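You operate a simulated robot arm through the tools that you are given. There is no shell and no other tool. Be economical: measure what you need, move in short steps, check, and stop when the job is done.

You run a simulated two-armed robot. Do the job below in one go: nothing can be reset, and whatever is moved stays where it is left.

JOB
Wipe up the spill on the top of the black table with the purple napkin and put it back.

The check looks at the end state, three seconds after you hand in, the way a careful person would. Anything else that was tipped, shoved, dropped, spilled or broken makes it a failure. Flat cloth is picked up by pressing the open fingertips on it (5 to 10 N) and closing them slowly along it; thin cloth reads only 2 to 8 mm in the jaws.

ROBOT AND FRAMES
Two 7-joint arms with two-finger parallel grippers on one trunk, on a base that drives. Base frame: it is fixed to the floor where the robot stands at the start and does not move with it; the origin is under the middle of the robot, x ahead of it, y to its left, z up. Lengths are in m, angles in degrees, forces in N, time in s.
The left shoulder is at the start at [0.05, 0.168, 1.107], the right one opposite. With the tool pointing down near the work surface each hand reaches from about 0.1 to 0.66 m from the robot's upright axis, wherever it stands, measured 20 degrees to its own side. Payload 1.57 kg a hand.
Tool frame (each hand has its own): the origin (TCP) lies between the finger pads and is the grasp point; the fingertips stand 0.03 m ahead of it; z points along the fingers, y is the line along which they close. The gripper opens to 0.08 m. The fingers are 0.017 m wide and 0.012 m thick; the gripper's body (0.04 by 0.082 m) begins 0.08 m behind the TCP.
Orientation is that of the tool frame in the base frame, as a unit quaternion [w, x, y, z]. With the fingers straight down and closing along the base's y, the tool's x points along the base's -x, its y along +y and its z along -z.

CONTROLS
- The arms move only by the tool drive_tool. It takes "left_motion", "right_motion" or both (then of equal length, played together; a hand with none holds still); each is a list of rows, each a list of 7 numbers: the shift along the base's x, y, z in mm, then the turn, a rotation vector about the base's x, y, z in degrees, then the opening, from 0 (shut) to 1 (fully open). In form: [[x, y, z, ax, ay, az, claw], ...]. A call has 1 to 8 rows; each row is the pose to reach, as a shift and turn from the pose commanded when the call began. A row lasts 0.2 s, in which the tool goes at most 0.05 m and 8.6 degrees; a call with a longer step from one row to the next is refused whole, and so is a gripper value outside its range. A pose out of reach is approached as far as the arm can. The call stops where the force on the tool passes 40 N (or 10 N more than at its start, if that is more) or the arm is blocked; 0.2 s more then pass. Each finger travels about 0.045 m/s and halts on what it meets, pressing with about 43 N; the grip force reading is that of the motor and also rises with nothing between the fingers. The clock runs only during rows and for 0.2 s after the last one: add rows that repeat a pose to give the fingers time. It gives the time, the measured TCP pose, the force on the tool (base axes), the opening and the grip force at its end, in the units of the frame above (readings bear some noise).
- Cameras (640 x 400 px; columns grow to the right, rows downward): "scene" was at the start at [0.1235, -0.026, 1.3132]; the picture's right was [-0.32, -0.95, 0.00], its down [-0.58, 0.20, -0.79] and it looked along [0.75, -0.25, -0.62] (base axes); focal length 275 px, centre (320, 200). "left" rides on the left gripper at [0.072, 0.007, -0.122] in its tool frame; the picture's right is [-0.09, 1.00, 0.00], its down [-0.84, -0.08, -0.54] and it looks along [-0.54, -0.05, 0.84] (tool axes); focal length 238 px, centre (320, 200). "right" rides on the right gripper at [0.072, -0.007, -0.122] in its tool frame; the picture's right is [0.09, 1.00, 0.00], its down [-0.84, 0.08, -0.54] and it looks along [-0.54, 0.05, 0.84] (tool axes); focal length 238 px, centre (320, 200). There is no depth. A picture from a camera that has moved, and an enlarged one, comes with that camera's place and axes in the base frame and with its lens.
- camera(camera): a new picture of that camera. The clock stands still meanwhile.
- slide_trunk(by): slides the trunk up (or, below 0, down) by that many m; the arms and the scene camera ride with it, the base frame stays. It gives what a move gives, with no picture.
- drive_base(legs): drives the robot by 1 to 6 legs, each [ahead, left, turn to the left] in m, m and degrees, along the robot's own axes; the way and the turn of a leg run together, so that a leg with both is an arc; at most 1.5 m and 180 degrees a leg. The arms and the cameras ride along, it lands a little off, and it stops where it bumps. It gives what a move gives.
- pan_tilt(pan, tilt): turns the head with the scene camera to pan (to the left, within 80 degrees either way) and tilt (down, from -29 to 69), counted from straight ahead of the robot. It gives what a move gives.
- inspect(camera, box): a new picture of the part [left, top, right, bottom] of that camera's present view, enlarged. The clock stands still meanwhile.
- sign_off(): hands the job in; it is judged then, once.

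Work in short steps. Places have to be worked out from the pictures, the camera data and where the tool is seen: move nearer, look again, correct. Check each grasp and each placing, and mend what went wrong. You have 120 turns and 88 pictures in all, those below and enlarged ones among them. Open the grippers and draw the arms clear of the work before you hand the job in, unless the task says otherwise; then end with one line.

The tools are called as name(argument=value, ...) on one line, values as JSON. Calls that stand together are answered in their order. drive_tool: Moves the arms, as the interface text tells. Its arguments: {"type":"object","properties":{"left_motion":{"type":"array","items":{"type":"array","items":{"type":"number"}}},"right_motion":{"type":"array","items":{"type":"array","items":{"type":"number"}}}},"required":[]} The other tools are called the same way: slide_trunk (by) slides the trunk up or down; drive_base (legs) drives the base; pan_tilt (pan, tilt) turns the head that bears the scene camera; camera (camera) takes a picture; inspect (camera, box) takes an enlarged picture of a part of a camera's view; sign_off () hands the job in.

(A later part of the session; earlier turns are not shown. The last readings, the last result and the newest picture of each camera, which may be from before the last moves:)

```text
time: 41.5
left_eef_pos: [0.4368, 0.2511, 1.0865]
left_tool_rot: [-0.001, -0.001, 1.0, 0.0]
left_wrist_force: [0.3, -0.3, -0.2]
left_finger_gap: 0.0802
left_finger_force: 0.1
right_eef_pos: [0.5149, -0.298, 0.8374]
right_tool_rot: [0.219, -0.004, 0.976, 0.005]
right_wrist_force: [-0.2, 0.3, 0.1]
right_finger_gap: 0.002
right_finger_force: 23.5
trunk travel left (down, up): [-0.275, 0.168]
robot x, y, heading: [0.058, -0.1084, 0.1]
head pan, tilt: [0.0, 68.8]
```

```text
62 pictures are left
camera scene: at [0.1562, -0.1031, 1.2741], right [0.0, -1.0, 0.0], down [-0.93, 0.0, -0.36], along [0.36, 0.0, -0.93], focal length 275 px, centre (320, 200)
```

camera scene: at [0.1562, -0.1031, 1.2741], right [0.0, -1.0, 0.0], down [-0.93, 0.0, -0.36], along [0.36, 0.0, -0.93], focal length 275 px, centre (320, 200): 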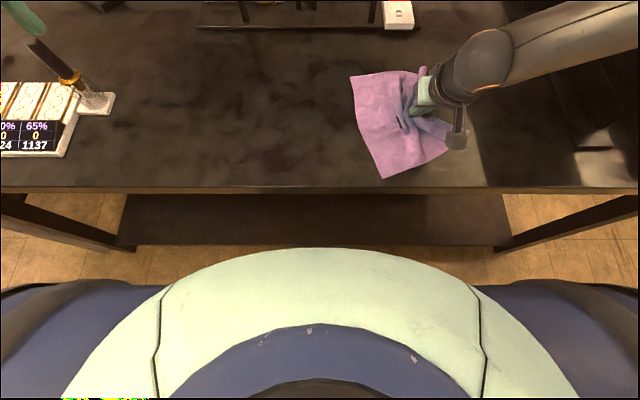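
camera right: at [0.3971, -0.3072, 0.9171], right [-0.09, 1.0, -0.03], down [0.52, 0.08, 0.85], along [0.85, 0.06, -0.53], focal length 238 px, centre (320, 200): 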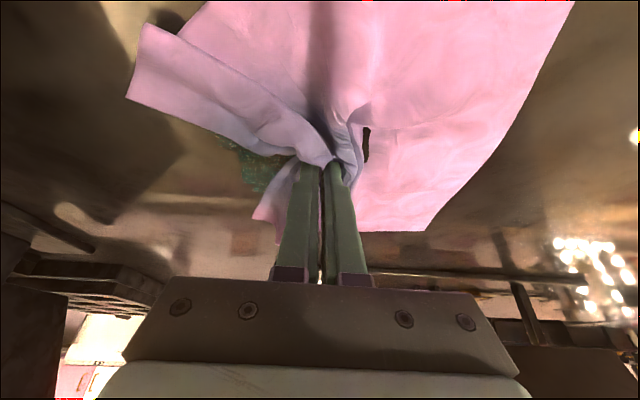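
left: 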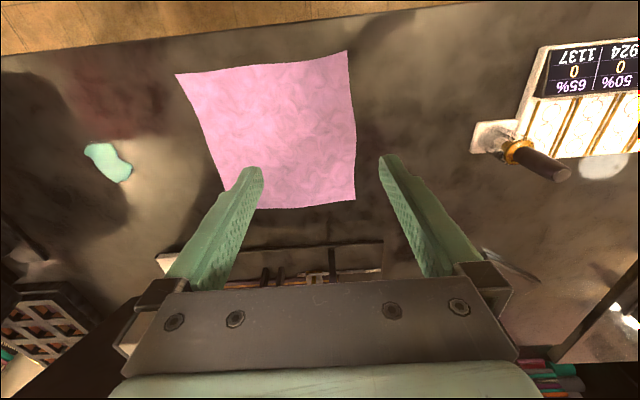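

Residue fades around (0.543, -0.344). More fine zigzags over that area, pressing lightly again.

drive_tool(right_motion=[[0, -10, -6, 0, 0, 0, 0], [0, -50, -6, 0, 0, 0, 0], [0, -80, -6, 0, 0, 0, 0], [12, -80, -6, 0, 0, 0, 0], [12, -40, -6, 0, 0, 0, 0], [12, 0, -6, 0, 0, 0, 0], [24, 0, -6, 0, 0, 0, 0], [24, -40, -6, 0, 0, 0, 0]])

drive_tool(right_motion=[[0, -40, 0, 0, 0, 0, 0], [12, -40, 0, 0, 0, 0, 0], [12, 0, 0, 0, 0, 0, 0], [12, 40, 0, 0, 0, 0, 0], [24, 40, 0, 0, 0, 0, 0], [24, 0, 0, 0, 0, 0, 0], [24, -40, 0, 0, 0, 0, 0], [0, -40, 0, 0, 0, 0, 0]])

drive_tool(right_motion=[[0, 40, 0, 0, 0, 0, 0], [0, 80, 0, 0, 0, 0, 0], [-10, 100, 10, 0, 0, 0, 0], [-20, 125, 20, 0, 0, 0, 0]])

camera(camera="right")

camera(camera="scene")

```text
time: 43.3
left_eef_pos: [0.436, 0.2518, 1.0864]
left_tool_rot: [0.001, -0.002, 1.0, 0.0]
left_wrist_force: [0.6, -0.2, -0.9]
left_finger_gap: 0.08
left_finger_force: 0.0
right_eef_pos: [0.5385, -0.3376, 0.8317]
right_tool_rot: [0.221, -0.005, 0.975, 0.007]
right_wrist_force: [0.8, 4.4, 13.8]
right_finger_gap: 0.0019
right_finger_force: 23.5
trunk travel left (down, up): [-0.275, 0.168]
robot x, y, heading: [0.0548, -0.106, 0.2]
head pan, tilt: [0.0, 68.8]
```

```text
time: 45.1
left_eef_pos: [0.4372, 0.2521, 1.0866]
left_tool_rot: [0.001, -0.001, 1.0, 0.001]
left_wrist_force: [0.2, 0.4, -1.0]
left_finger_gap: 0.0802
left_finger_force: 0.1
right_eef_pos: [0.54, -0.3797, 0.832]
right_tool_rot: [0.219, -0.004, 0.976, 0.005]
right_wrist_force: [3.3, -0.2, 10.5]
right_finger_gap: 0.0021
right_finger_force: 23.6
trunk travel left (down, up): [-0.275, 0.168]
robot x, y, heading: [0.0574, -0.1022, 0.3]
head pan, tilt: [0.0, 68.8]
```

```text
time: 46.1
left_eef_pos: [0.4383, 0.2521, 1.0875]
left_tool_rot: [0.001, -0.001, 1.0, 0.0]
left_wrist_force: [0.1, 0.1, -0.3]
left_finger_gap: 0.0802
left_finger_force: 0.0
right_eef_pos: [0.5186, -0.2557, 0.8523]
right_tool_rot: [0.218, -0.005, 0.976, 0.006]
right_wrist_force: [-0.1, -0.6, 0.9]
right_finger_gap: 0.0018
right_finger_force: 23.5
trunk travel left (down, up): [-0.275, 0.168]
robot x, y, heading: [0.0582, -0.1029, 0.1]
head pan, tilt: [0.0, 68.8]
```

```text
61 pictures are left
camera right: at [0.4006, -0.265, 0.931], right [-0.09, 1.0, -0.03], down [0.53, 0.07, 0.85], along [0.85, 0.06, -0.53], focal length 238 px, centre (320, 200)
```

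right: 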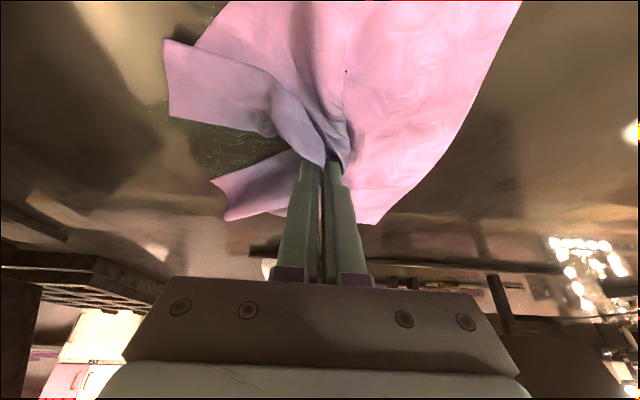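

```text
60 pictures are left
camera scene: at [0.1561, -0.1031, 1.274], right [0.0, -1.0, 0.0], down [-0.93, 0.0, -0.36], along [0.36, 0.0, -0.93], focal length 275 px, centre (320, 200)
```

scene: 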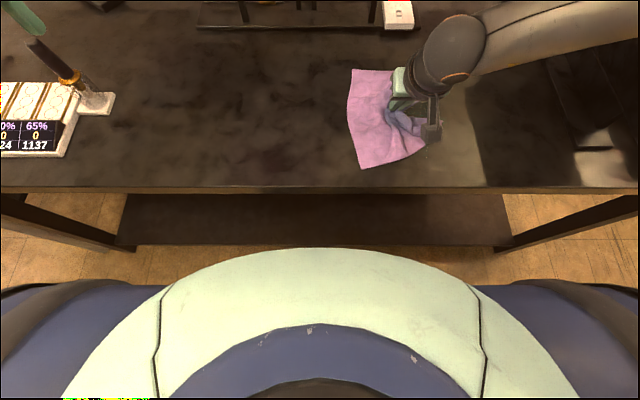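

Nearly gone; faint specks remain. I zoom in to see where.

inspect(camera="scene", box=[380, 60, 520, 180])

inspect(camera="right", box=[100, 0, 340, 200])

```text
3.33 times, centred on (450, 120) of scene
camera zoom: at [0.1561, -0.1031, 1.274], right [0.0, -1.0, 0.0], down [-0.93, 0.0, -0.36], along [0.36, 0.0, -0.93], focal length 916 px, centre (-113, 467)
```

zoom: 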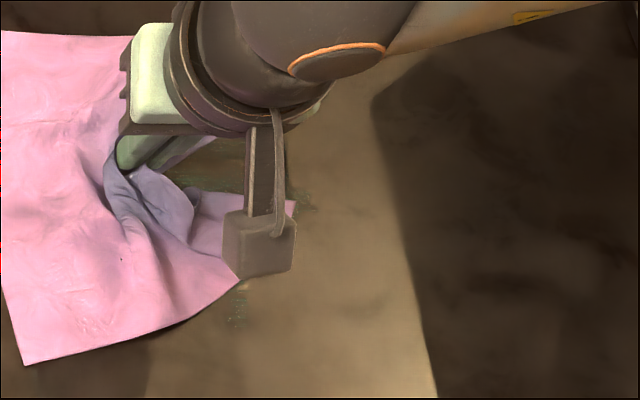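

```text
2.00 times, centred on (220, 100) of right
camera zoom: at [0.4006, -0.265, 0.931], right [-0.09, 1.0, -0.03], down [0.53, 0.07, 0.85], along [0.85, 0.06, -0.53], focal length 477 px, centre (520, 400)
```

zoom: 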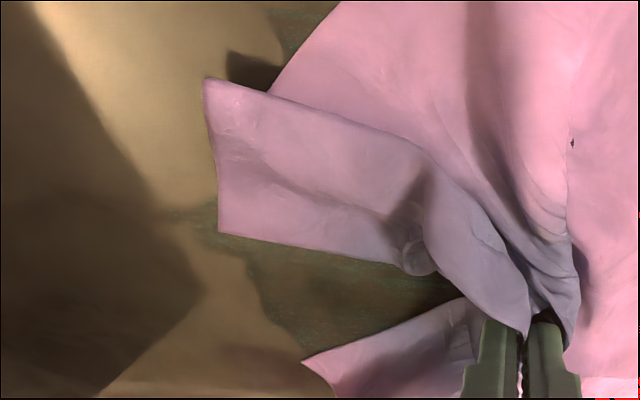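

Faint film remains over x 0.44–0.56, y -0.31…-0.37. I'll cover that whole area with long strokes.

drive_tool(right_motion=[[20, -25, -10, 0, 0, 0, 0], [40, -40, -21, 0, 0, 0, 0], [40, -80, -21, 0, 0, 0, 0], [40, -120, -21, 0, 0, 0, 0], [40, -150, -21, 0, 0, 0, 0], [25, -150, -21, 0, 0, 0, 0], [25, -110, -21, 0, 0, 0, 0], [25, -70, -21, 0, 0, 0, 0]])

drive_tool(right_motion=[[0, 30, 0, 0, 0, 0, 0], [-15, 30, 0, 0, 0, 0, 0], [-15, -10, 0, 0, 0, 0, 0], [-15, -50, 0, 0, 0, 0, 0], [-15, -80, 0, 0, 0, 0, 0], [-30, -80, 0, 0, 0, 0, 0], [-30, -40, 0, 0, 0, 0, 0], [-30, 0, 0, 0, 0, 0, 0]])

drive_tool(right_motion=[[0, 30, 0, 0, 0, 0, 0], [-15, 30, 0, 0, 0, 0, 0], [-15, -10, 0, 0, 0, 0, 0], [-15, -50, 0, 0, 0, 0, 0], [-15, -80, 0, 0, 0, 0, 0], [-30, -80, 0, 0, 0, 0, 0], [-30, -40, 0, 0, 0, 0, 0], [-30, 0, 0, 0, 0, 0, 0]])

drive_tool(right_motion=[[0, 30, 0, 0, 0, 0, 0], [-15, 30, 0, 0, 0, 0, 0], [-15, -10, 0, 0, 0, 0, 0], [-15, -50, 0, 0, 0, 0, 0], [-15, -80, 0, 0, 0, 0, 0], [-30, -80, 0, 0, 0, 0, 0], [-30, -40, 0, 0, 0, 0, 0], [-30, 0, 0, 0, 0, 0, 0]])

camera(camera="right")

camera(camera="scene")

```text
time: 47.9
left_eef_pos: [0.4354, 0.2517, 1.0874]
left_tool_rot: [0.002, 0.0, 1.0, 0.0]
left_wrist_force: [-0.1, 0.7, -0.7]
left_finger_gap: 0.0802
left_finger_force: 0.1
right_eef_pos: [0.5437, -0.3221, 0.8322]
right_tool_rot: [0.223, -0.002, 0.975, 0.004]
right_wrist_force: [0.2, -9.6, 28.7]
right_finger_gap: 0.0016
right_finger_force: 23.4
trunk travel left (down, up): [-0.275, 0.168]
robot x, y, heading: [0.0582, -0.1065, 0.1]
head pan, tilt: [0.0, 68.8]
```

```text
time: 49.7
left_eef_pos: [0.4356, 0.2519, 1.0875]
left_tool_rot: [0.002, -0.001, 1.0, -0.001]
left_wrist_force: [-0.1, 0.1, -0.2]
left_finger_gap: 0.0802
left_finger_force: 0.1
right_eef_pos: [0.5122, -0.3239, 0.8318]
right_tool_rot: [0.223, -0.003, 0.975, 0.004]
right_wrist_force: [2.1, -10.0, 29.1]
right_finger_gap: 0.0018
right_finger_force: 23.4
trunk travel left (down, up): [-0.275, 0.168]
robot x, y, heading: [0.0568, -0.1092, 0.1]
head pan, tilt: [0.0, 68.8]
```

```text
time: 51.5
left_eef_pos: [0.4364, 0.2518, 1.0872]
left_tool_rot: [0.001, -0.001, 1.0, 0.0]
left_wrist_force: [0.1, -0.4, -0.7]
left_finger_gap: 0.08
left_finger_force: 0.0
right_eef_pos: [0.482, -0.3239, 0.8328]
right_tool_rot: [0.222, -0.003, 0.975, 0.004]
right_wrist_force: [0.9, -9.8, 27.6]
right_finger_gap: 0.0024
right_finger_force: 23.3
trunk travel left (down, up): [-0.275, 0.168]
robot x, y, heading: [0.0575, -0.107, 0.0]
head pan, tilt: [0.0, 68.8]
```

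```text
time: 53.3
left_eef_pos: [0.4368, 0.2537, 1.0877]
left_tool_rot: [0.001, -0.001, 1.0, -0.001]
left_wrist_force: [0.2, 0.2, -0.3]
left_finger_gap: 0.08
left_finger_force: 0.0
right_eef_pos: [0.4556, -0.3241, 0.8329]
right_tool_rot: [0.222, -0.003, 0.975, 0.004]
right_wrist_force: [1.1, -10.1, 31.1]
right_finger_gap: 0.002
right_finger_force: 24.3
trunk travel left (down, up): [-0.275, 0.168]
robot x, y, heading: [0.0583, -0.1049, 0.3]
head pan, tilt: [0.0, 68.8]
```

```text
57 pictures are left
camera right: at [0.3373, -0.333, 0.9102], right [-0.09, 1.0, -0.03], down [0.52, 0.08, 0.85], along [0.85, 0.06, -0.52], focal length 238 px, centre (320, 200)
```

right: 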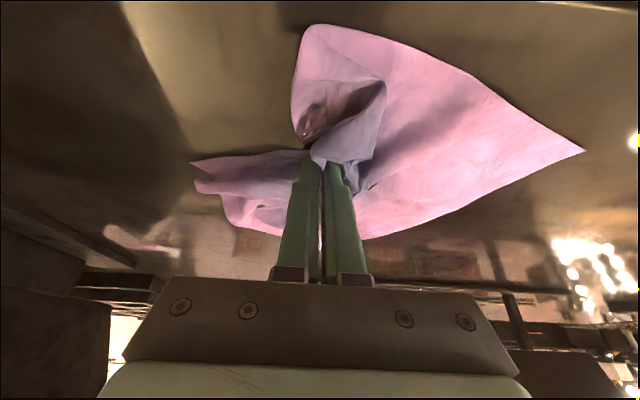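

```text
56 pictures are left
camera scene: at [0.1541, -0.1027, 1.2744], right [0.0, -1.0, 0.0], down [-0.93, 0.0, -0.36], along [0.36, 0.0, -0.93], focal length 275 px, centre (320, 200)
```

scene: 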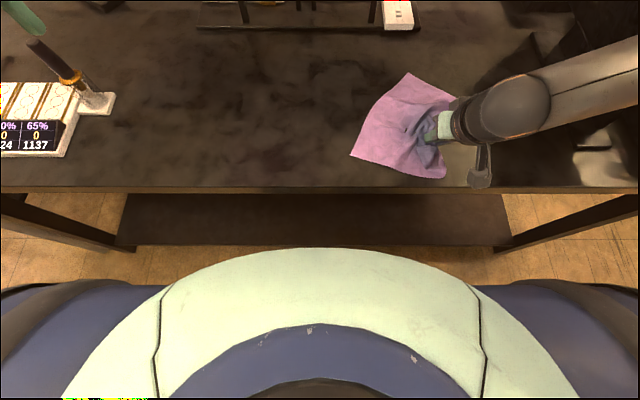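

I'll lift slightly and drive back left, which takes the napkin towards its place and gives a clear view of the wiped area.

drive_tool(right_motion=[[10, 0, 10, 0, 0, 0, 0], [30, 0, 25, 0, 0, 0, 0], [50, 0, 40, 0, 0, 0, 0], [70, 0, 50, 0, 0, 0, 0]])

drive_base(legs=[[0, 0.2, 0]])

camera(camera="scene")

inspect(camera="scene", box=[400, 60, 600, 185])

```text
time: 54.3
left_eef_pos: [0.4372, 0.2507, 1.0858]
left_tool_rot: [-0.001, -0.001, 1.0, 0.0]
left_wrist_force: [0.1, -0.4, -0.2]
left_finger_gap: 0.0801
left_finger_force: 0.1
right_eef_pos: [0.524, -0.3252, 0.8786]
right_tool_rot: [0.218, -0.004, 0.976, 0.006]
right_wrist_force: [0.2, 0.4, 0.0]
right_finger_gap: 0.002
right_finger_force: 23.7
trunk travel left (down, up): [-0.275, 0.168]
robot x, y, heading: [0.0587, -0.1069, -0.1]
head pan, tilt: [0.0, 68.8]
```

```text
time: 55.9
left_eef_pos: [0.4381, 0.4515, 1.0874]
left_tool_rot: [0.0, 0.0, 1.0, 0.0]
left_wrist_force: [-0.2, 0.1, 0.1]
left_finger_gap: 0.0799
left_finger_force: 0.0
right_eef_pos: [0.5227, -0.1262, 0.8788]
right_tool_rot: [0.219, -0.002, 0.976, 0.004]
right_wrist_force: [0.6, 0.9, 0.6]
right_finger_gap: 0.0018
right_finger_force: 23.6
trunk travel left (down, up): [-0.275, 0.168]
robot x, y, heading: [0.0574, 0.0957, 0.0]
head pan, tilt: [0.0, 68.8]
```

```text
55 pictures are left
camera scene: at [0.1559, 0.0976, 1.2741], right [0.0, -1.0, 0.0], down [-0.93, 0.0, -0.36], along [0.36, 0.0, -0.93], focal length 275 px, centre (320, 200)
```

scene: 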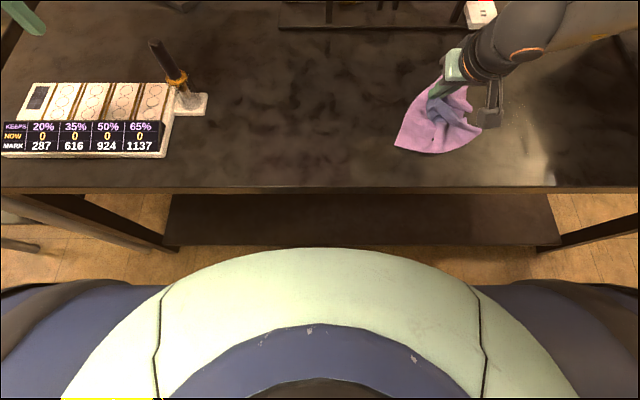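

```text
3.20 times, centred on (500, 122) of scene
camera zoom: at [0.1559, 0.0976, 1.2741], right [0.0, -1.0, 0.0], down [-0.93, 0.0, -0.36], along [0.36, 0.0, -0.93], focal length 879 px, centre (-256, 448)
```

zoom: 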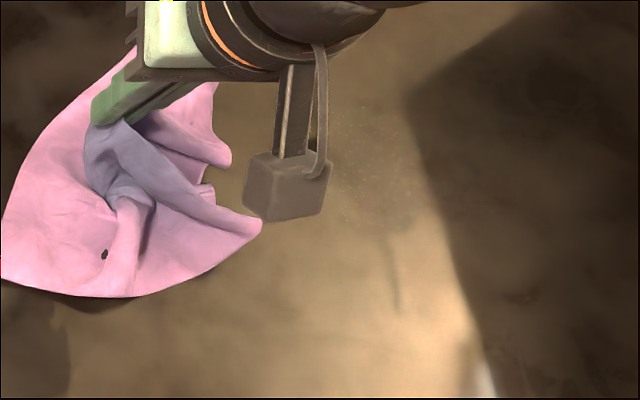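

Almost clean, with only tiny specks left. I'll point the head there for a sharper check.

pan_tilt(pan=-45, tilt=50)

camera(camera="scene")

inspect(camera="scene", box=[220, 120, 420, 245])

```text
time: 57.0
left_eef_pos: [0.4386, 0.4505, 1.087]
left_tool_rot: [0.0, 0.001, 1.0, 0.0]
left_wrist_force: [-0.3, -0.9, 0.1]
left_finger_gap: 0.0801
left_finger_force: 0.0
right_eef_pos: [0.5231, -0.1265, 0.8798]
right_tool_rot: [0.218, -0.003, 0.976, 0.005]
right_wrist_force: [-0.3, 0.3, -0.3]
right_finger_gap: 0.0018
right_finger_force: 23.8
trunk travel left (down, up): [-0.275, 0.168]
robot x, y, heading: [0.0586, 0.0962, -0.1]
head pan, tilt: [-45.0, 50.0]
```

```text
53 pictures are left
camera scene: at [0.1544, 0.0426, 1.296], right [-0.71, -0.71, 0.0], down [-0.54, 0.54, -0.64], along [0.45, -0.45, -0.77], focal length 275 px, centre (320, 200)
```

scene: 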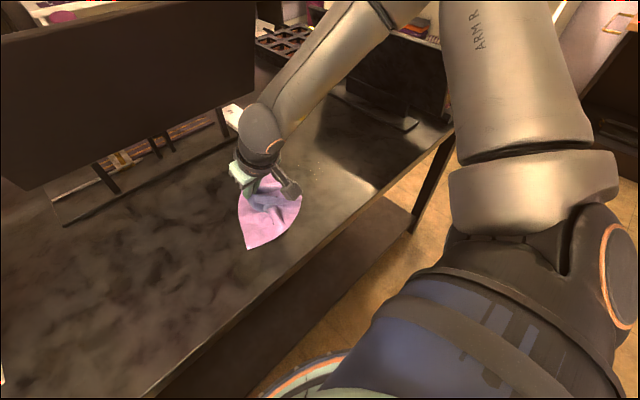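

```text
3.20 times, centred on (320, 182) of scene
camera zoom: at [0.1544, 0.0426, 1.296], right [-0.71, -0.71, 0.0], down [-0.54, 0.54, -0.64], along [0.45, -0.45, -0.77], focal length 879 px, centre (320, 256)
```

zoom: 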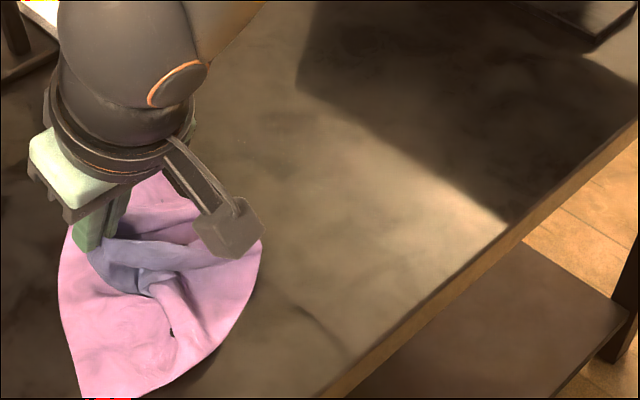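

Tiny specks remain near x 0.50–0.58, y -0.26…-0.35. One more wiping round there: drive back right, then stroke.

pan_tilt(pan=0, tilt=68)

drive_base(legs=[[0, -0.2, 0]])

drive_tool(right_motion=[[15, 20, -15, 0, 0, 0, 0], [35, 40, -30, 0, 0, 0, 0], [50, 60, -42, 0, 0, 0, 0], [50, 60, -45, 0, 0, 0, 0]])

```text
time: 58.1
left_eef_pos: [0.4385, 0.4511, 1.0868]
left_tool_rot: [0.0, 0.0, 1.0, 0.001]
left_wrist_force: [-0.2, -1.0, -1.0]
left_finger_gap: 0.0801
left_finger_force: 0.2
right_eef_pos: [0.5227, -0.1267, 0.8794]
right_tool_rot: [0.219, -0.003, 0.976, 0.005]
right_wrist_force: [-0.5, 0.1, -0.3]
right_finger_gap: 0.0017
right_finger_force: 23.8
trunk travel left (down, up): [-0.275, 0.168]
robot x, y, heading: [0.0575, 0.0954, -0.1]
head pan, tilt: [0.0, 68.0]
```

```text
time: 59.7
left_eef_pos: [0.4388, 0.2453, 1.0874]
left_tool_rot: [0.0, 0.002, 1.0, 0.0]
left_wrist_force: [-0.6, -0.7, 0.5]
left_finger_gap: 0.0799
left_finger_force: 0.1
right_eef_pos: [0.5217, -0.3328, 0.879]
right_tool_rot: [0.218, -0.001, 0.976, 0.006]
right_wrist_force: [-0.3, -0.1, 0.2]
right_finger_gap: 0.002
right_finger_force: 23.8
trunk travel left (down, up): [-0.275, 0.168]
robot x, y, heading: [0.0587, -0.111, -0.0]
head pan, tilt: [0.0, 68.0]
```

```text
time: 60.7
left_eef_pos: [0.4397, 0.2455, 1.0864]
left_tool_rot: [0.0, 0.001, 1.0, -0.001]
left_wrist_force: [-1.2, 0.1, -0.1]
left_finger_gap: 0.0802
left_finger_force: 0.0
right_eef_pos: [0.5617, -0.2875, 0.8476]
right_tool_rot: [0.219, -0.002, 0.976, 0.005]
right_wrist_force: [-0.3, 0.2, 0.8]
right_finger_gap: 0.0021
right_finger_force: 24.0
right hand out of reach, approached as far as the arm can: row 3, 4
trunk travel left (down, up): [-0.275, 0.168]
robot x, y, heading: [0.0611, -0.1051, -0.2]
head pan, tilt: [0.0, 68.0]
```

Now down to light contact and stroke, stepping x from 0.56 to 0.48.

drive_tool(right_motion=[[-5, -10, -8, 0, 0, 0, 0], [-5, -20, -16, 0, 0, 0, 0], [-5, -60, -16, 0, 0, 0, 0], [-5, -95, -16, 0, 0, 0, 0], [-20, -95, -16, 0, 0, 0, 0], [-20, -60, -16, 0, 0, 0, 0], [-20, -20, -16, 0, 0, 0, 0], [-20, 20, -16, 0, 0, 0, 0]])

drive_tool(right_motion=[[-15, 0, 0, 0, 0, 0, 0], [-15, -40, 0, 0, 0, 0, 0], [-15, -80, 0, 0, 0, 0, 0], [-15, -115, 0, 0, 0, 0, 0], [-30, -115, 0, 0, 0, 0, 0], [-30, -75, 0, 0, 0, 0, 0], [-30, -35, 0, 0, 0, 0, 0], [-30, 0, 0, 0, 0, 0, 0]])

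drive_tool(right_motion=[[-15, 0, 0, 0, 0, 0, 0], [-15, -40, 0, 0, 0, 0, 0], [-15, -80, 0, 0, 0, 0, 0], [-15, -115, 0, 0, 0, 0, 0], [0, -95, 0, 0, 0, 0, 0], [20, -70, 0, 0, 0, 0, 0], [30, -30, 0, 0, 0, 0, 0], [30, 0, 0, 0, 0, 0, 0]])

```text
time: 62.5
left_eef_pos: [0.4385, 0.2464, 1.0864]
left_tool_rot: [0.0, 0.001, 1.0, 0.0]
left_wrist_force: [-0.2, -0.8, 0.0]
left_finger_gap: 0.0799
left_finger_force: 0.0
right_eef_pos: [0.533, -0.2793, 0.8386]
right_tool_rot: [0.217, -0.003, 0.976, 0.005]
right_wrist_force: [0.0, -0.2, -0.5]
right_finger_gap: 0.0019
right_finger_force: 23.0
right hand out of reach, approached as far as the arm can: row 8
trunk travel left (down, up): [-0.275, 0.168]
robot x, y, heading: [0.0536, -0.111, -0.0]
head pan, tilt: [0.0, 68.0]
```

```text
time: 64.3
left_eef_pos: [0.4384, 0.2457, 1.0877]
left_tool_rot: [0.0, 0.001, 1.0, 0.0]
left_wrist_force: [0.4, 0.6, -0.1]
left_finger_gap: 0.08
left_finger_force: 0.0
right_eef_pos: [0.5043, -0.2778, 0.8404]
right_tool_rot: [0.218, -0.001, 0.976, 0.004]
right_wrist_force: [0.6, 0.7, -0.3]
right_finger_gap: 0.0018
right_finger_force: 24.2
trunk travel left (down, up): [-0.275, 0.168]
robot x, y, heading: [0.0593, -0.1095, -0.3]
head pan, tilt: [0.0, 68.0]
```

```text
time: 66.1
left_eef_pos: [0.4382, 0.2459, 1.0862]
left_tool_rot: [0.001, 0.002, 1.0, 0.0]
left_wrist_force: [0.0, -0.2, -0.4]
left_finger_gap: 0.0801
left_finger_force: 0.0
right_eef_pos: [0.534, -0.2768, 0.8417]
right_tool_rot: [0.219, -0.002, 0.976, 0.005]
right_wrist_force: [0.1, -0.8, -0.1]
right_finger_gap: 0.002
right_finger_force: 24.0
trunk travel left (down, up): [-0.275, 0.168]
robot x, y, heading: [0.0572, -0.111, -0.2]
head pan, tilt: [0.0, 68.0]
```

The reach clamp had lifted the hand 9 mm, so those last strokes only skimmed. I'll repeat them lower, starting a bit further right.

drive_tool(right_motion=[[0, -15, -5, 0, 0, 0, 0], [0, -20, -10, 0, 0, 0, 0], [0, -60, -10, 0, 0, 0, 0], [0, -95, -10, 0, 0, 0, 0], [-15, -95, -10, 0, 0, 0, 0], [-15, -60, -10, 0, 0, 0, 0], [-15, -20, -10, 0, 0, 0, 0], [-30, -20, -10, 0, 0, 0, 0]])

drive_tool(right_motion=[[0, -40, 0, 0, 0, 0, 0], [0, -75, 0, 0, 0, 0, 0], [-15, -75, 0, 0, 0, 0, 0], [-15, -40, 0, 0, 0, 0, 0], [-15, 0, 0, 0, 0, 0, 0], [0, 0, 0, 0, 0, 0, 0], [25, 0, 0, 0, 0, 0, 0], [45, -20, 0, 0, 0, 0, 0]])

drive_tool(right_motion=[[0, -30, 0, 0, 0, 0, 0], [-12, -55, 0, 0, 0, 0, 0], [-12, -20, 0, 0, 0, 0, 0], [-12, 10, 0, 0, 0, 0, 0], [-24, -25, 0, 0, 0, 0, 0], [-24, -55, 0, 0, 0, 0, 0], [-24, -20, 0, 0, 0, 0, 0], [-24, 10, 5, 0, 0, 0, 0]])

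drive_tool(right_motion=[[0, 0, 15, 0, 0, 0, 0], [0, 0, 30, 0, 0, 0, 0], [0, 0, 45, 0, 0, 0, 0]])

drive_base(legs=[[0, 0.25, 0]])

pan_tilt(pan=-25, tilt=55)

camera(camera="scene")

```text
time: 67.9
left_eef_pos: [0.4369, 0.2466, 1.0869]
left_tool_rot: [0.001, 0.001, 1.0, -0.001]
left_wrist_force: [0.2, 0.0, 0.9]
left_finger_gap: 0.0799
left_finger_force: 0.1
right_eef_pos: [0.504, -0.2949, 0.834]
right_tool_rot: [0.222, -0.002, 0.975, 0.005]
right_wrist_force: [5.7, 1.2, 26.5]
right_finger_gap: 0.0016
right_finger_force: 23.1
trunk travel left (down, up): [-0.275, 0.168]
robot x, y, heading: [0.0556, -0.1062, 0.0]
head pan, tilt: [0.0, 68.0]
```

```text
time: 69.7
left_eef_pos: [0.437, 0.2465, 1.0877]
left_tool_rot: [0.002, 0.001, 1.0, -0.001]
left_wrist_force: [0.7, -1.1, 0.1]
left_finger_gap: 0.0802
left_finger_force: 0.0
right_eef_pos: [0.5505, -0.3136, 0.8331]
right_tool_rot: [0.224, -0.003, 0.974, 0.008]
right_wrist_force: [-4.1, 4.7, 32.9]
right_finger_gap: 0.0018
right_finger_force: 23.6
trunk travel left (down, up): [-0.275, 0.168]
robot x, y, heading: [0.0574, -0.1081, 0.0]
head pan, tilt: [0.0, 68.0]
```

```text
time: 71.5
left_eef_pos: [0.4378, 0.2448, 1.0868]
left_tool_rot: [0.001, 0.002, 1.0, 0.0]
left_wrist_force: [0.1, 0.2, 0.3]
left_finger_gap: 0.0801
left_finger_force: 0.1
right_eef_pos: [0.5228, -0.307, 0.8344]
right_tool_rot: [0.216, -0.001, 0.976, 0.005]
right_wrist_force: [-0.2, -2.2, 8.7]
right_finger_gap: 0.0016
right_finger_force: 23.9
trunk travel left (down, up): [-0.275, 0.168]
robot x, y, heading: [0.0581, -0.1098, -0.1]
head pan, tilt: [0.0, 68.0]
```

```text
time: 72.3
left_eef_pos: [0.4376, 0.246, 1.0868]
left_tool_rot: [0.0, 0.002, 1.0, 0.001]
left_wrist_force: [-0.1, 0.3, -0.4]
left_finger_gap: 0.0799
left_finger_force: 0.1
right_eef_pos: [0.5264, -0.3057, 0.8793]
right_tool_rot: [0.218, -0.002, 0.976, 0.005]
right_wrist_force: [0.1, -0.1, -0.7]
right_finger_gap: 0.0018
right_finger_force: 23.1
trunk travel left (down, up): [-0.275, 0.168]
robot x, y, heading: [0.0578, -0.108, 0.1]
head pan, tilt: [0.0, 68.0]
```

```text
time: 74.1
left_eef_pos: [0.4419, 0.4901, 1.0866]
left_tool_rot: [-0.001, 0.003, 1.0, 0.0]
left_wrist_force: [0.1, 0.0, -0.2]
left_finger_gap: 0.0802
left_finger_force: 0.2
right_eef_pos: [0.5268, -0.0621, 0.8807]
right_tool_rot: [0.22, 0.0, 0.976, 0.005]
right_wrist_force: [0.8, -0.3, 0.3]
right_finger_gap: 0.0017
right_finger_force: 23.2
trunk travel left (down, up): [-0.275, 0.168]
robot x, y, heading: [0.0574, 0.1332, -0.6]
head pan, tilt: [0.0, 68.0]
```

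```text
time: 75.0
left_eef_pos: [0.4403, 0.4893, 1.0866]
left_tool_rot: [0.0, 0.003, 1.0, 0.001]
left_wrist_force: [-0.8, 0.3, 0.2]
left_finger_gap: 0.0798
left_finger_force: 0.0
right_eef_pos: [0.5265, -0.0622, 0.8802]
right_tool_rot: [0.218, 0.001, 0.976, 0.005]
right_wrist_force: [0.5, -1.1, -0.3]
right_finger_gap: 0.0018
right_finger_force: 22.8
trunk travel left (down, up): [-0.275, 0.168]
robot x, y, heading: [0.0587, 0.1381, -0.2]
head pan, tilt: [-25.0, 55.0]
```

```text
51 pictures are left
camera scene: at [0.1659, 0.1068, 1.2895], right [-0.43, -0.9, 0.0], down [-0.74, 0.35, -0.57], along [0.52, -0.25, -0.82], focal length 275 px, centre (320, 200)
```

scene: 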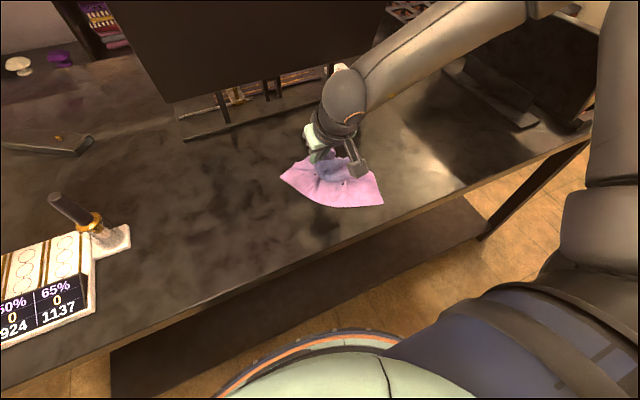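

inspect(camera="scene", box=[350, 80, 510, 210])

camera(camera="right")

```text
3.08 times, centred on (430, 145) of scene
camera zoom: at [0.1659, 0.1068, 1.2895], right [-0.43, -0.9, 0.0], down [-0.74, 0.35, -0.57], along [0.52, -0.25, -0.82], focal length 845 px, centre (-18, 369)
```

zoom: 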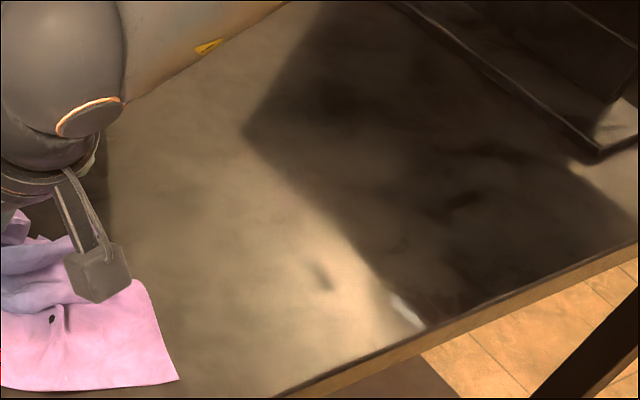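

```text
49 pictures are left
camera right: at [0.4091, -0.0704, 0.9589], right [-0.09, 1.0, -0.03], down [0.53, 0.07, 0.85], along [0.85, 0.06, -0.53], focal length 238 px, centre (320, 200)
```

right: 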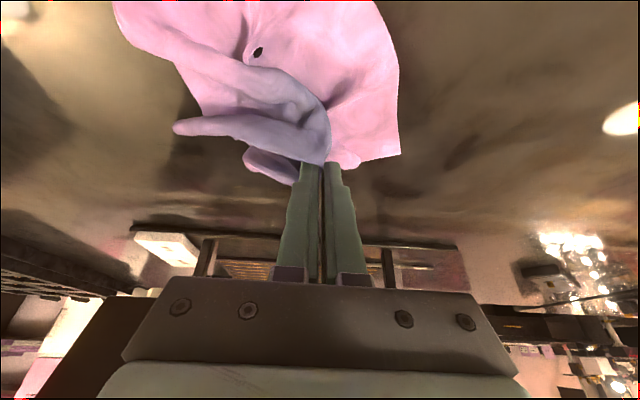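

The table is clean (the dark dash is marble, visible earlier as well). Now to lay the napkin back: I lift it, move left past its place, then drag it right so it trails flat into its original footprint.

drive_tool(right_motion=[[0, 0, 25, 0, 0, 0, 0], [0, 0, 50, 0, 0, 0, 0], [0, 0, 75, 0, 0, 0, 0], [0, 0, 100, 0, 0, 0, 0], [0, 0, 125, 0, 0, 0, 0], [0, 0, 150, 0, 0, 0, 0]])

drive_base(legs=[[0, 0.2, 0]])

camera(camera="scene")

```text
time: 76.4
left_eef_pos: [0.4402, 0.4892, 1.0873]
left_tool_rot: [0.001, 0.003, 1.0, 0.0]
left_wrist_force: [0.3, -0.4, 0.7]
left_finger_gap: 0.0799
left_finger_force: 0.0
right_eef_pos: [0.5251, -0.0601, 1.0293]
right_tool_rot: [0.219, 0.0, 0.976, 0.005]
right_wrist_force: [-0.1, 0.5, -0.5]
right_finger_gap: 0.0019
right_finger_force: 23.5
trunk travel left (down, up): [-0.275, 0.168]
robot x, y, heading: [0.0575, 0.1342, -0.4]
head pan, tilt: [-25.0, 55.0]
```

```text
time: 78.0
left_eef_pos: [0.4425, 0.6897, 1.0856]
left_tool_rot: [-0.001, 0.003, 1.0, 0.0]
left_wrist_force: [0.4, -0.5, 0.9]
left_finger_gap: 0.0798
left_finger_force: 0.1
right_eef_pos: [0.5264, 0.1385, 1.0283]
right_tool_rot: [0.219, 0.0, 0.976, 0.005]
right_wrist_force: [0.4, 0.0, 0.7]
right_finger_gap: 0.0021
right_finger_force: 23.4
trunk travel left (down, up): [-0.275, 0.168]
robot x, y, heading: [0.062, 0.3349, -0.4]
head pan, tilt: [-25.0, 55.0]
```

```text
48 pictures are left
camera scene: at [0.1671, 0.3063, 1.2896], right [-0.43, -0.9, 0.0], down [-0.74, 0.35, -0.57], along [0.52, -0.25, -0.82], focal length 275 px, centre (320, 200)
```

scene: 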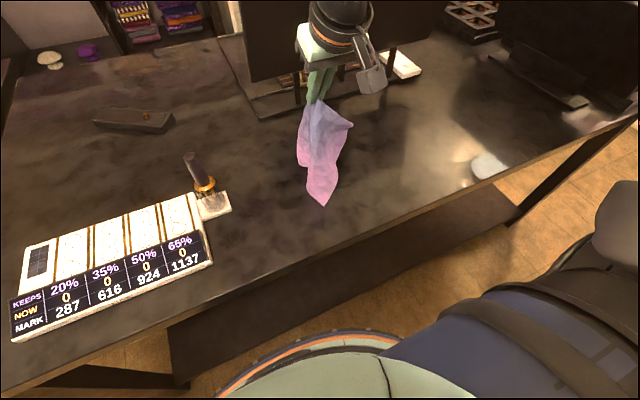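

It hangs freely. I lower it straight until the hem touches, then diagonally down and to the right so it lays out trailing left.

drive_tool(right_motion=[[0, 10, -30, 0, 0, 0, 0], [0, 20, -60, 0, 0, 0, 0], [0, 10, -85, 0, 0, 0, 0], [0, -15, -105, 0, 0, 0, 0], [0, -45, -125, 0, 0, 0, 0], [0, -75, -145, 0, 0, 0, 0], [0, -105, -165, 0, 0, 0, 0], [0, -135, -180, 0, 0, 0, 0]])

camera(camera="scene")

```text
time: 79.8
left_eef_pos: [0.4412, 0.6883, 1.0867]
left_tool_rot: [0.0, 0.004, 1.0, 0.0]
left_wrist_force: [-0.1, 0.4, 0.2]
left_finger_gap: 0.0801
left_finger_force: 0.1
right_eef_pos: [0.5262, 0.004, 0.8491]
right_tool_rot: [0.219, 0.0, 0.976, 0.005]
right_wrist_force: [0.5, 0.5, 0.1]
right_finger_gap: 0.002
right_finger_force: 23.7
trunk travel left (down, up): [-0.275, 0.168]
robot x, y, heading: [0.0583, 0.3324, -0.5]
head pan, tilt: [-25.0, 55.0]
```

```text
47 pictures are left
camera scene: at [0.1671, 0.3053, 1.2895], right [-0.43, -0.9, 0.0], down [-0.74, 0.35, -0.57], along [0.52, -0.24, -0.82], focal length 275 px, centre (320, 200)
```

scene: 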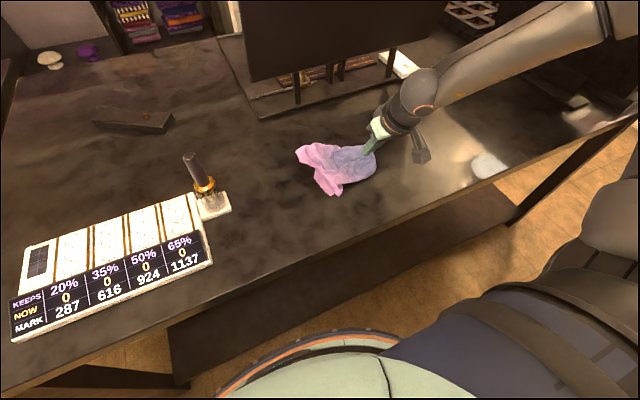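

Lying down, trailing left, but bunched. I drag it right by 0.09 m at low height.

drive_tool(right_motion=[[0, 0, -5, 0, 0, 0, 0], [0, 0, -10, 0, 0, 0, 0]])

drive_base(legs=[[0, -0.09, 0]])

camera(camera="scene")

```text
time: 80.4
left_eef_pos: [0.4416, 0.6881, 1.0862]
left_tool_rot: [0.0, 0.003, 1.0, 0.0]
left_wrist_force: [-0.1, 0.4, 0.2]
left_finger_gap: 0.08
left_finger_force: 0.0
right_eef_pos: [0.5276, 0.0025, 0.8397]
right_tool_rot: [0.218, 0.0, 0.976, 0.005]
right_wrist_force: [0.8, 0.5, 0.8]
right_finger_gap: 0.0019
right_finger_force: 23.7
trunk travel left (down, up): [-0.275, 0.168]
robot x, y, heading: [0.0606, 0.3355, -0.5]
head pan, tilt: [-25.0, 55.0]
```

```text
time: 81.5
left_eef_pos: [0.4414, 0.5984, 1.0871]
left_tool_rot: [0.0, 0.003, 1.0, 0.0]
left_wrist_force: [0.7, -1.5, 0.0]
left_finger_gap: 0.0799
left_finger_force: 0.3
right_eef_pos: [0.5266, -0.0859, 0.8396]
right_tool_rot: [0.219, -0.001, 0.976, 0.005]
right_wrist_force: [0.1, -0.2, 0.2]
right_finger_gap: 0.0021
right_finger_force: 23.1
trunk travel left (down, up): [-0.275, 0.168]
robot x, y, heading: [0.0597, 0.2434, 0.1]
head pan, tilt: [-25.0, 55.0]
```

```text
46 pictures are left
camera scene: at [0.1667, 0.2155, 1.2895], right [-0.43, -0.9, 0.0], down [-0.74, 0.35, -0.57], along [0.52, -0.24, -0.82], focal length 275 px, centre (320, 200)
```

scene: 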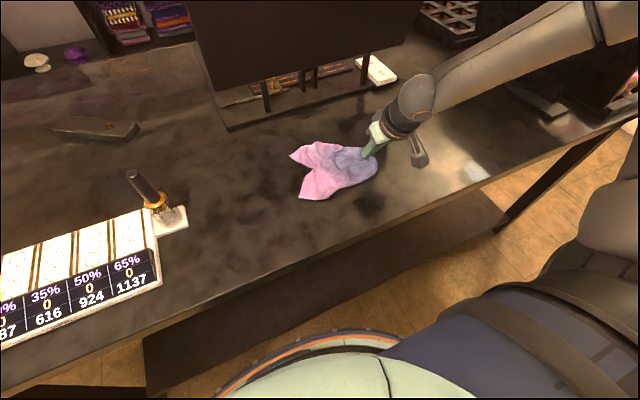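

The napkin lies narrow, with its two left corners converging. I'll release it here, back off, and then spread the corners by tugging.

drive_tool(right_motion=[[0, 0, -4, 0, 0, 0, 0], [0, 0, -6, 0, 0, 0, 0.2], [0, 0, -6, 0, 0, 0, 0.5], [0, 0, -6, 0, 0, 0, 0.6], [0, 0, 5, 0, 0, 0, 0.6], [0, 0, 25, 0, 0, 0, 0.6], [-10, -30, 50, 0, 0, 0, 0.6], [-20, -70, 75, 0, 0, 0, 0.6]])

pan_tilt(pan=-25, tilt=62)

camera(camera="scene")

inspect(camera="scene", box=[240, 60, 440, 185])

```text
time: 83.3
left_eef_pos: [0.4405, 0.5991, 1.0857]
left_tool_rot: [0.001, 0.003, 1.0, 0.001]
left_wrist_force: [0.6, 0.4, -0.4]
left_finger_gap: 0.08
left_finger_force: 0.0
right_eef_pos: [0.505, -0.1567, 0.9148]
right_tool_rot: [0.219, -0.001, 0.976, 0.005]
right_wrist_force: [0.3, -0.5, -0.8]
right_finger_gap: 0.048
right_finger_force: 0.0
trunk travel left (down, up): [-0.275, 0.168]
robot x, y, heading: [0.059, 0.2502, -0.2]
head pan, tilt: [-25.0, 55.0]
```

```text
time: 84.0
left_eef_pos: [0.4401, 0.5995, 1.0867]
left_tool_rot: [0.0, 0.003, 1.0, -0.001]
left_wrist_force: [-0.5, -0.7, 0.0]
left_finger_gap: 0.0802
left_finger_force: 0.1
right_eef_pos: [0.5058, -0.1559, 0.914]
right_tool_rot: [0.22, -0.001, 0.976, 0.006]
right_wrist_force: [-0.7, 0.6, 0.4]
right_finger_gap: 0.048
right_finger_force: 0.2
trunk travel left (down, up): [-0.275, 0.168]
robot x, y, heading: [0.0575, 0.2421, -0.0]
head pan, tilt: [-25.0, 62.0]
```

```text
45 pictures are left
camera scene: at [0.1597, 0.2195, 1.2812], right [-0.43, -0.9, 0.0], down [-0.8, 0.38, -0.47], along [0.43, -0.2, -0.88], focal length 275 px, centre (320, 200)
```

scene: 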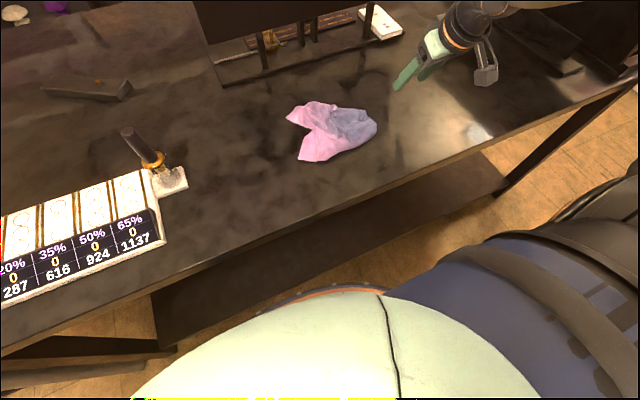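

```text
3.20 times, centred on (340, 122) of scene
camera zoom: at [0.1597, 0.2195, 1.2812], right [-0.43, -0.9, 0.0], down [-0.8, 0.38, -0.47], along [0.43, -0.2, -0.88], focal length 879 px, centre (256, 448)
```

zoom: 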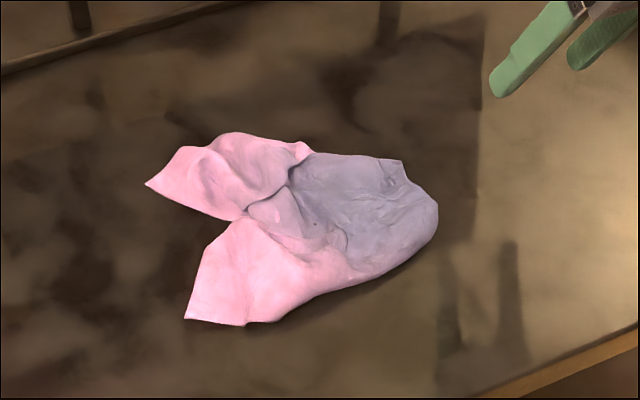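

The napkin sits within its original footprint, centred near (0.55, 0.01), but folded over. I'll tidy it by pinching the near-left flap at about (0.515, 0.075) and pulling it towards the robot to spread it.

drive_base(legs=[[0, 0.05, 0]])

drive_tool(right_motion=[[0, 40, -10, 0, 0, 0, 0.5], [0, 80, -25, 0, 0, 0, 0.5], [0, 120, -40, 0, 0, 0, 0.5], [0, 160, -55, 0, 0, 0, 0.5], [0, 181, -70, 0, 0, 0, 0.5]])

camera(camera="right")

```text
time: 84.9
left_eef_pos: [0.4402, 0.6526, 1.0845]
left_tool_rot: [-0.001, 0.002, 1.0, -0.001]
left_wrist_force: [0.8, 0.9, -0.5]
left_finger_gap: 0.0802
left_finger_force: 0.0
right_eef_pos: [0.5072, -0.1038, 0.9149]
right_tool_rot: [0.219, -0.001, 0.976, 0.004]
right_wrist_force: [-0.9, 0.8, 0.3]
right_finger_gap: 0.048
right_finger_force: 0.1
trunk travel left (down, up): [-0.275, 0.168]
robot x, y, heading: [0.0559, 0.2906, -0.4]
head pan, tilt: [-25.0, 62.0]
```

```text
time: 86.1
left_eef_pos: [0.4415, 0.6513, 1.0865]
left_tool_rot: [0.0, 0.002, 1.0, 0.0]
left_wrist_force: [-0.7, 0.6, 0.2]
left_finger_gap: 0.0799
left_finger_force: 0.1
right_eef_pos: [0.5085, 0.0754, 0.843]
right_tool_rot: [0.219, -0.001, 0.976, 0.005]
right_wrist_force: [-0.9, 1.0, 0.7]
right_finger_gap: 0.0399
right_finger_force: 0.0
trunk travel left (down, up): [-0.275, 0.168]
robot x, y, heading: [0.0566, 0.2925, -0.4]
head pan, tilt: [-25.0, 62.0]
```

```text
43 pictures are left
camera right: at [0.3916, 0.0666, 0.9226], right [-0.09, 1.0, -0.03], down [0.52, 0.07, 0.85], along [0.85, 0.06, -0.53], focal length 238 px, centre (320, 200)
```

right: 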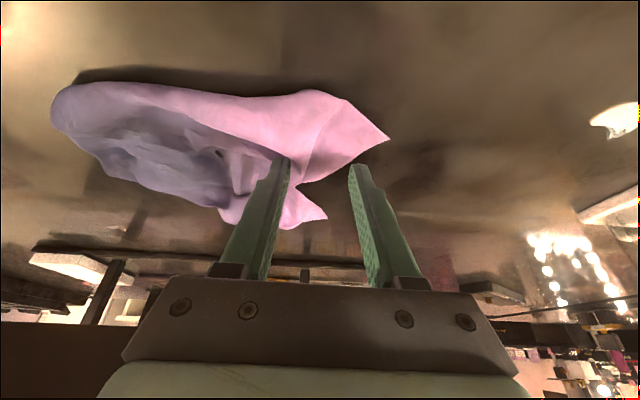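

The flap is slightly nearer than the fingers, so I shift -25 mm in x, press and pinch.

drive_tool(right_motion=[[-15, 3, 0, 0, 0, 0, 0.5], [-26, 3, -5, 0, 0, 0, 0.5], [-26, 3, -9, 0, 0, 0, 0.5], [-26, 3, -11, 0, 0, 0, 0.5]])

drive_tool(right_motion=[[0, 0, -1, 0, 0, 0, 0.42], [0, 0, -1, 0, 0, 0, 0.34], [0, 0, -1, 0, 0, 0, 0.26], [0, 0, -1, 0, 0, 0, 0.18], [0, 0, -1, 0, 0, 0, 0.1], [0, 0, -1, 0, 0, 0, 0], [0, 0, -1, 0, 0, 0, 0]])

camera(camera="right")

```text
time: 87.1
left_eef_pos: [0.4407, 0.6513, 1.0865]
left_tool_rot: [0.0, 0.002, 1.0, 0.0]
left_wrist_force: [-0.7, 0.0, 0.5]
left_finger_gap: 0.0799
left_finger_force: 0.1
right_eef_pos: [0.4819, 0.078, 0.834]
right_tool_rot: [0.218, 0.0, 0.976, 0.005]
right_wrist_force: [0.2, -0.6, -0.4]
right_finger_gap: 0.0399
right_finger_force: 0.0
trunk travel left (down, up): [-0.275, 0.168]
robot x, y, heading: [0.0612, 0.298, -0.4]
head pan, tilt: [-25.0, 62.0]
```

```text
time: 88.7
left_eef_pos: [0.4422, 0.6504, 1.0863]
left_tool_rot: [0.0, 0.002, 1.0, 0.0]
left_wrist_force: [0.0, 0.0, 0.4]
left_finger_gap: 0.0801
left_finger_force: 0.0
right_eef_pos: [0.4817, 0.0789, 0.8337]
right_tool_rot: [0.219, -0.001, 0.976, 0.005]
right_wrist_force: [-0.4, 0.1, -0.1]
right_finger_gap: 0.0017
right_finger_force: 23.5
trunk travel left (down, up): [-0.275, 0.168]
robot x, y, heading: [0.0613, 0.2964, -0.1]
head pan, tilt: [-25.0, 62.0]
```

```text
42 pictures are left
camera right: at [0.3642, 0.0706, 0.9121], right [-0.09, 1.0, -0.03], down [0.52, 0.07, 0.85], along [0.85, 0.06, -0.53], focal length 238 px, centre (320, 200)
```

right: 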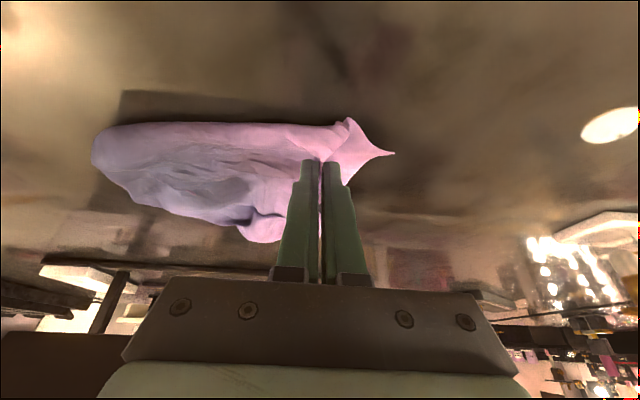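

A fold appears gripped. I pull it towards the robot and slightly left.

drive_tool(right_motion=[[0, 0, 4, 0, 0, 0, 0], [-25, 8, 5, 0, 0, 0, 0], [-50, 16, 5, 0, 0, 0, 0], [-75, 24, 5, 0, 0, 0, 0], [-90, 30, 5, 0, 0, 0, 0]])

camera(camera="right")

camera(camera="scene")

```text
time: 89.9
left_eef_pos: [0.442, 0.6508, 1.0859]
left_tool_rot: [0.0, 0.002, 1.0, 0.0]
left_wrist_force: [0.6, -0.2, -0.3]
left_finger_gap: 0.0799
left_finger_force: 0.1
right_eef_pos: [0.3958, 0.1092, 0.8344]
right_tool_rot: [0.218, 0.0, 0.976, 0.005]
right_wrist_force: [-0.2, -0.2, -0.5]
right_finger_gap: 0.0018
right_finger_force: 23.8
right hand out of reach, approached as far as the arm can: row 5
trunk travel left (down, up): [-0.275, 0.168]
robot x, y, heading: [0.0581, 0.2971, -0.2]
head pan, tilt: [-25.0, 62.0]
```

```text
41 pictures are left
camera right: at [0.2789, 0.1009, 0.9147], right [-0.09, 1.0, -0.03], down [0.53, 0.07, 0.85], along [0.85, 0.06, -0.53], focal length 238 px, centre (320, 200)
```

right: 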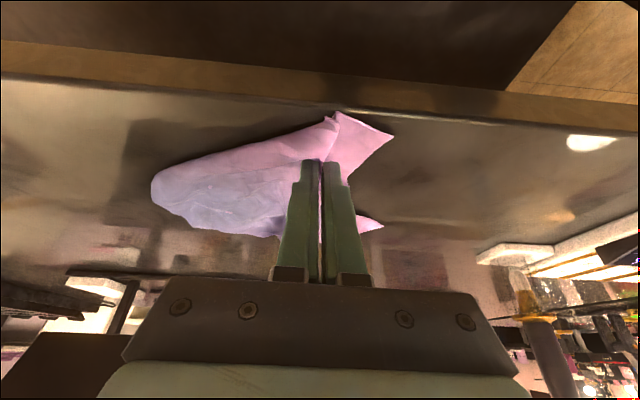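

```text
40 pictures are left
camera scene: at [0.1601, 0.2708, 1.2812], right [-0.43, -0.9, 0.0], down [-0.8, 0.38, -0.47], along [0.42, -0.2, -0.88], focal length 275 px, centre (320, 200)
```

scene: 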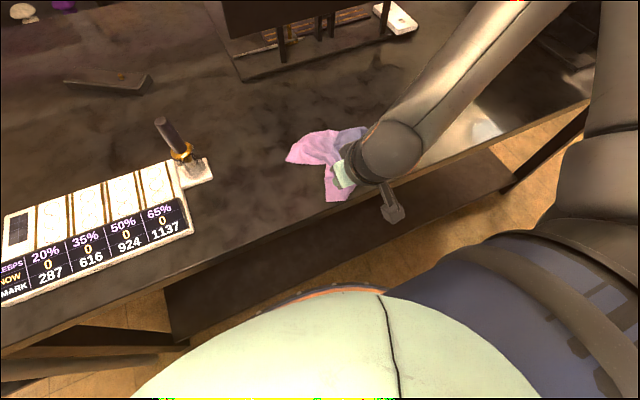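

It's spreading. I release here, lift, and look again.

drive_tool(right_motion=[[0, 0, -2, 0, 0, 0, 0.2], [0, 0, -2, 0, 0, 0, 0.5], [0, 0, 3, 0, 0, 0, 0.5], [0, 0, 25, 0, 0, 0, 0.5], [0, 0, 50, 0, 0, 0, 0.5], [5, -35, 75, 0, 0, 0, 0.5], [15, -75, 85, 0, 0, 0, 0.5], [30, -120, 95, 0, 0, 0, 0.5]])

camera(camera="scene")

inspect(camera="scene", box=[260, 100, 440, 215])

```text
time: 91.7
left_eef_pos: [0.4417, 0.6501, 1.086]
left_tool_rot: [0.0, 0.002, 1.0, -0.001]
left_wrist_force: [0.4, 0.6, -0.1]
left_finger_gap: 0.0799
left_finger_force: 0.0
right_eef_pos: [0.425, -0.0106, 0.9301]
right_tool_rot: [0.219, -0.001, 0.976, 0.007]
right_wrist_force: [1.0, -0.3, -0.3]
right_finger_gap: 0.0402
right_finger_force: 0.0
right hand out of reach, approached as far as the arm can: row 4, 5, 6
trunk travel left (down, up): [-0.275, 0.168]
robot x, y, heading: [0.0585, 0.2993, -0.3]
head pan, tilt: [-25.0, 62.0]
```

```text
39 pictures are left
camera scene: at [0.1599, 0.2701, 1.2812], right [-0.43, -0.9, 0.0], down [-0.8, 0.38, -0.47], along [0.42, -0.2, -0.88], focal length 275 px, centre (320, 200)
```

scene: 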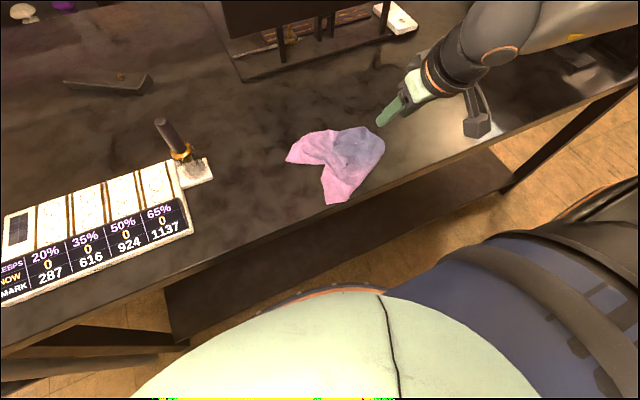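

```text
3.48 times, centred on (350, 158) of scene
camera zoom: at [0.1599, 0.2701, 1.2812], right [-0.43, -0.9, 0.0], down [-0.8, 0.38, -0.47], along [0.42, -0.2, -0.88], focal length 955 px, centre (216, 348)
```

zoom: 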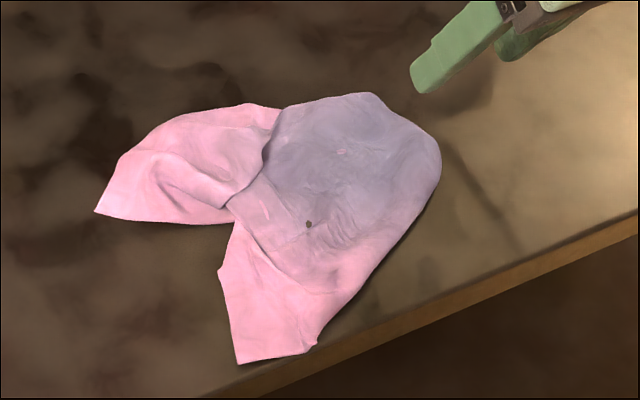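

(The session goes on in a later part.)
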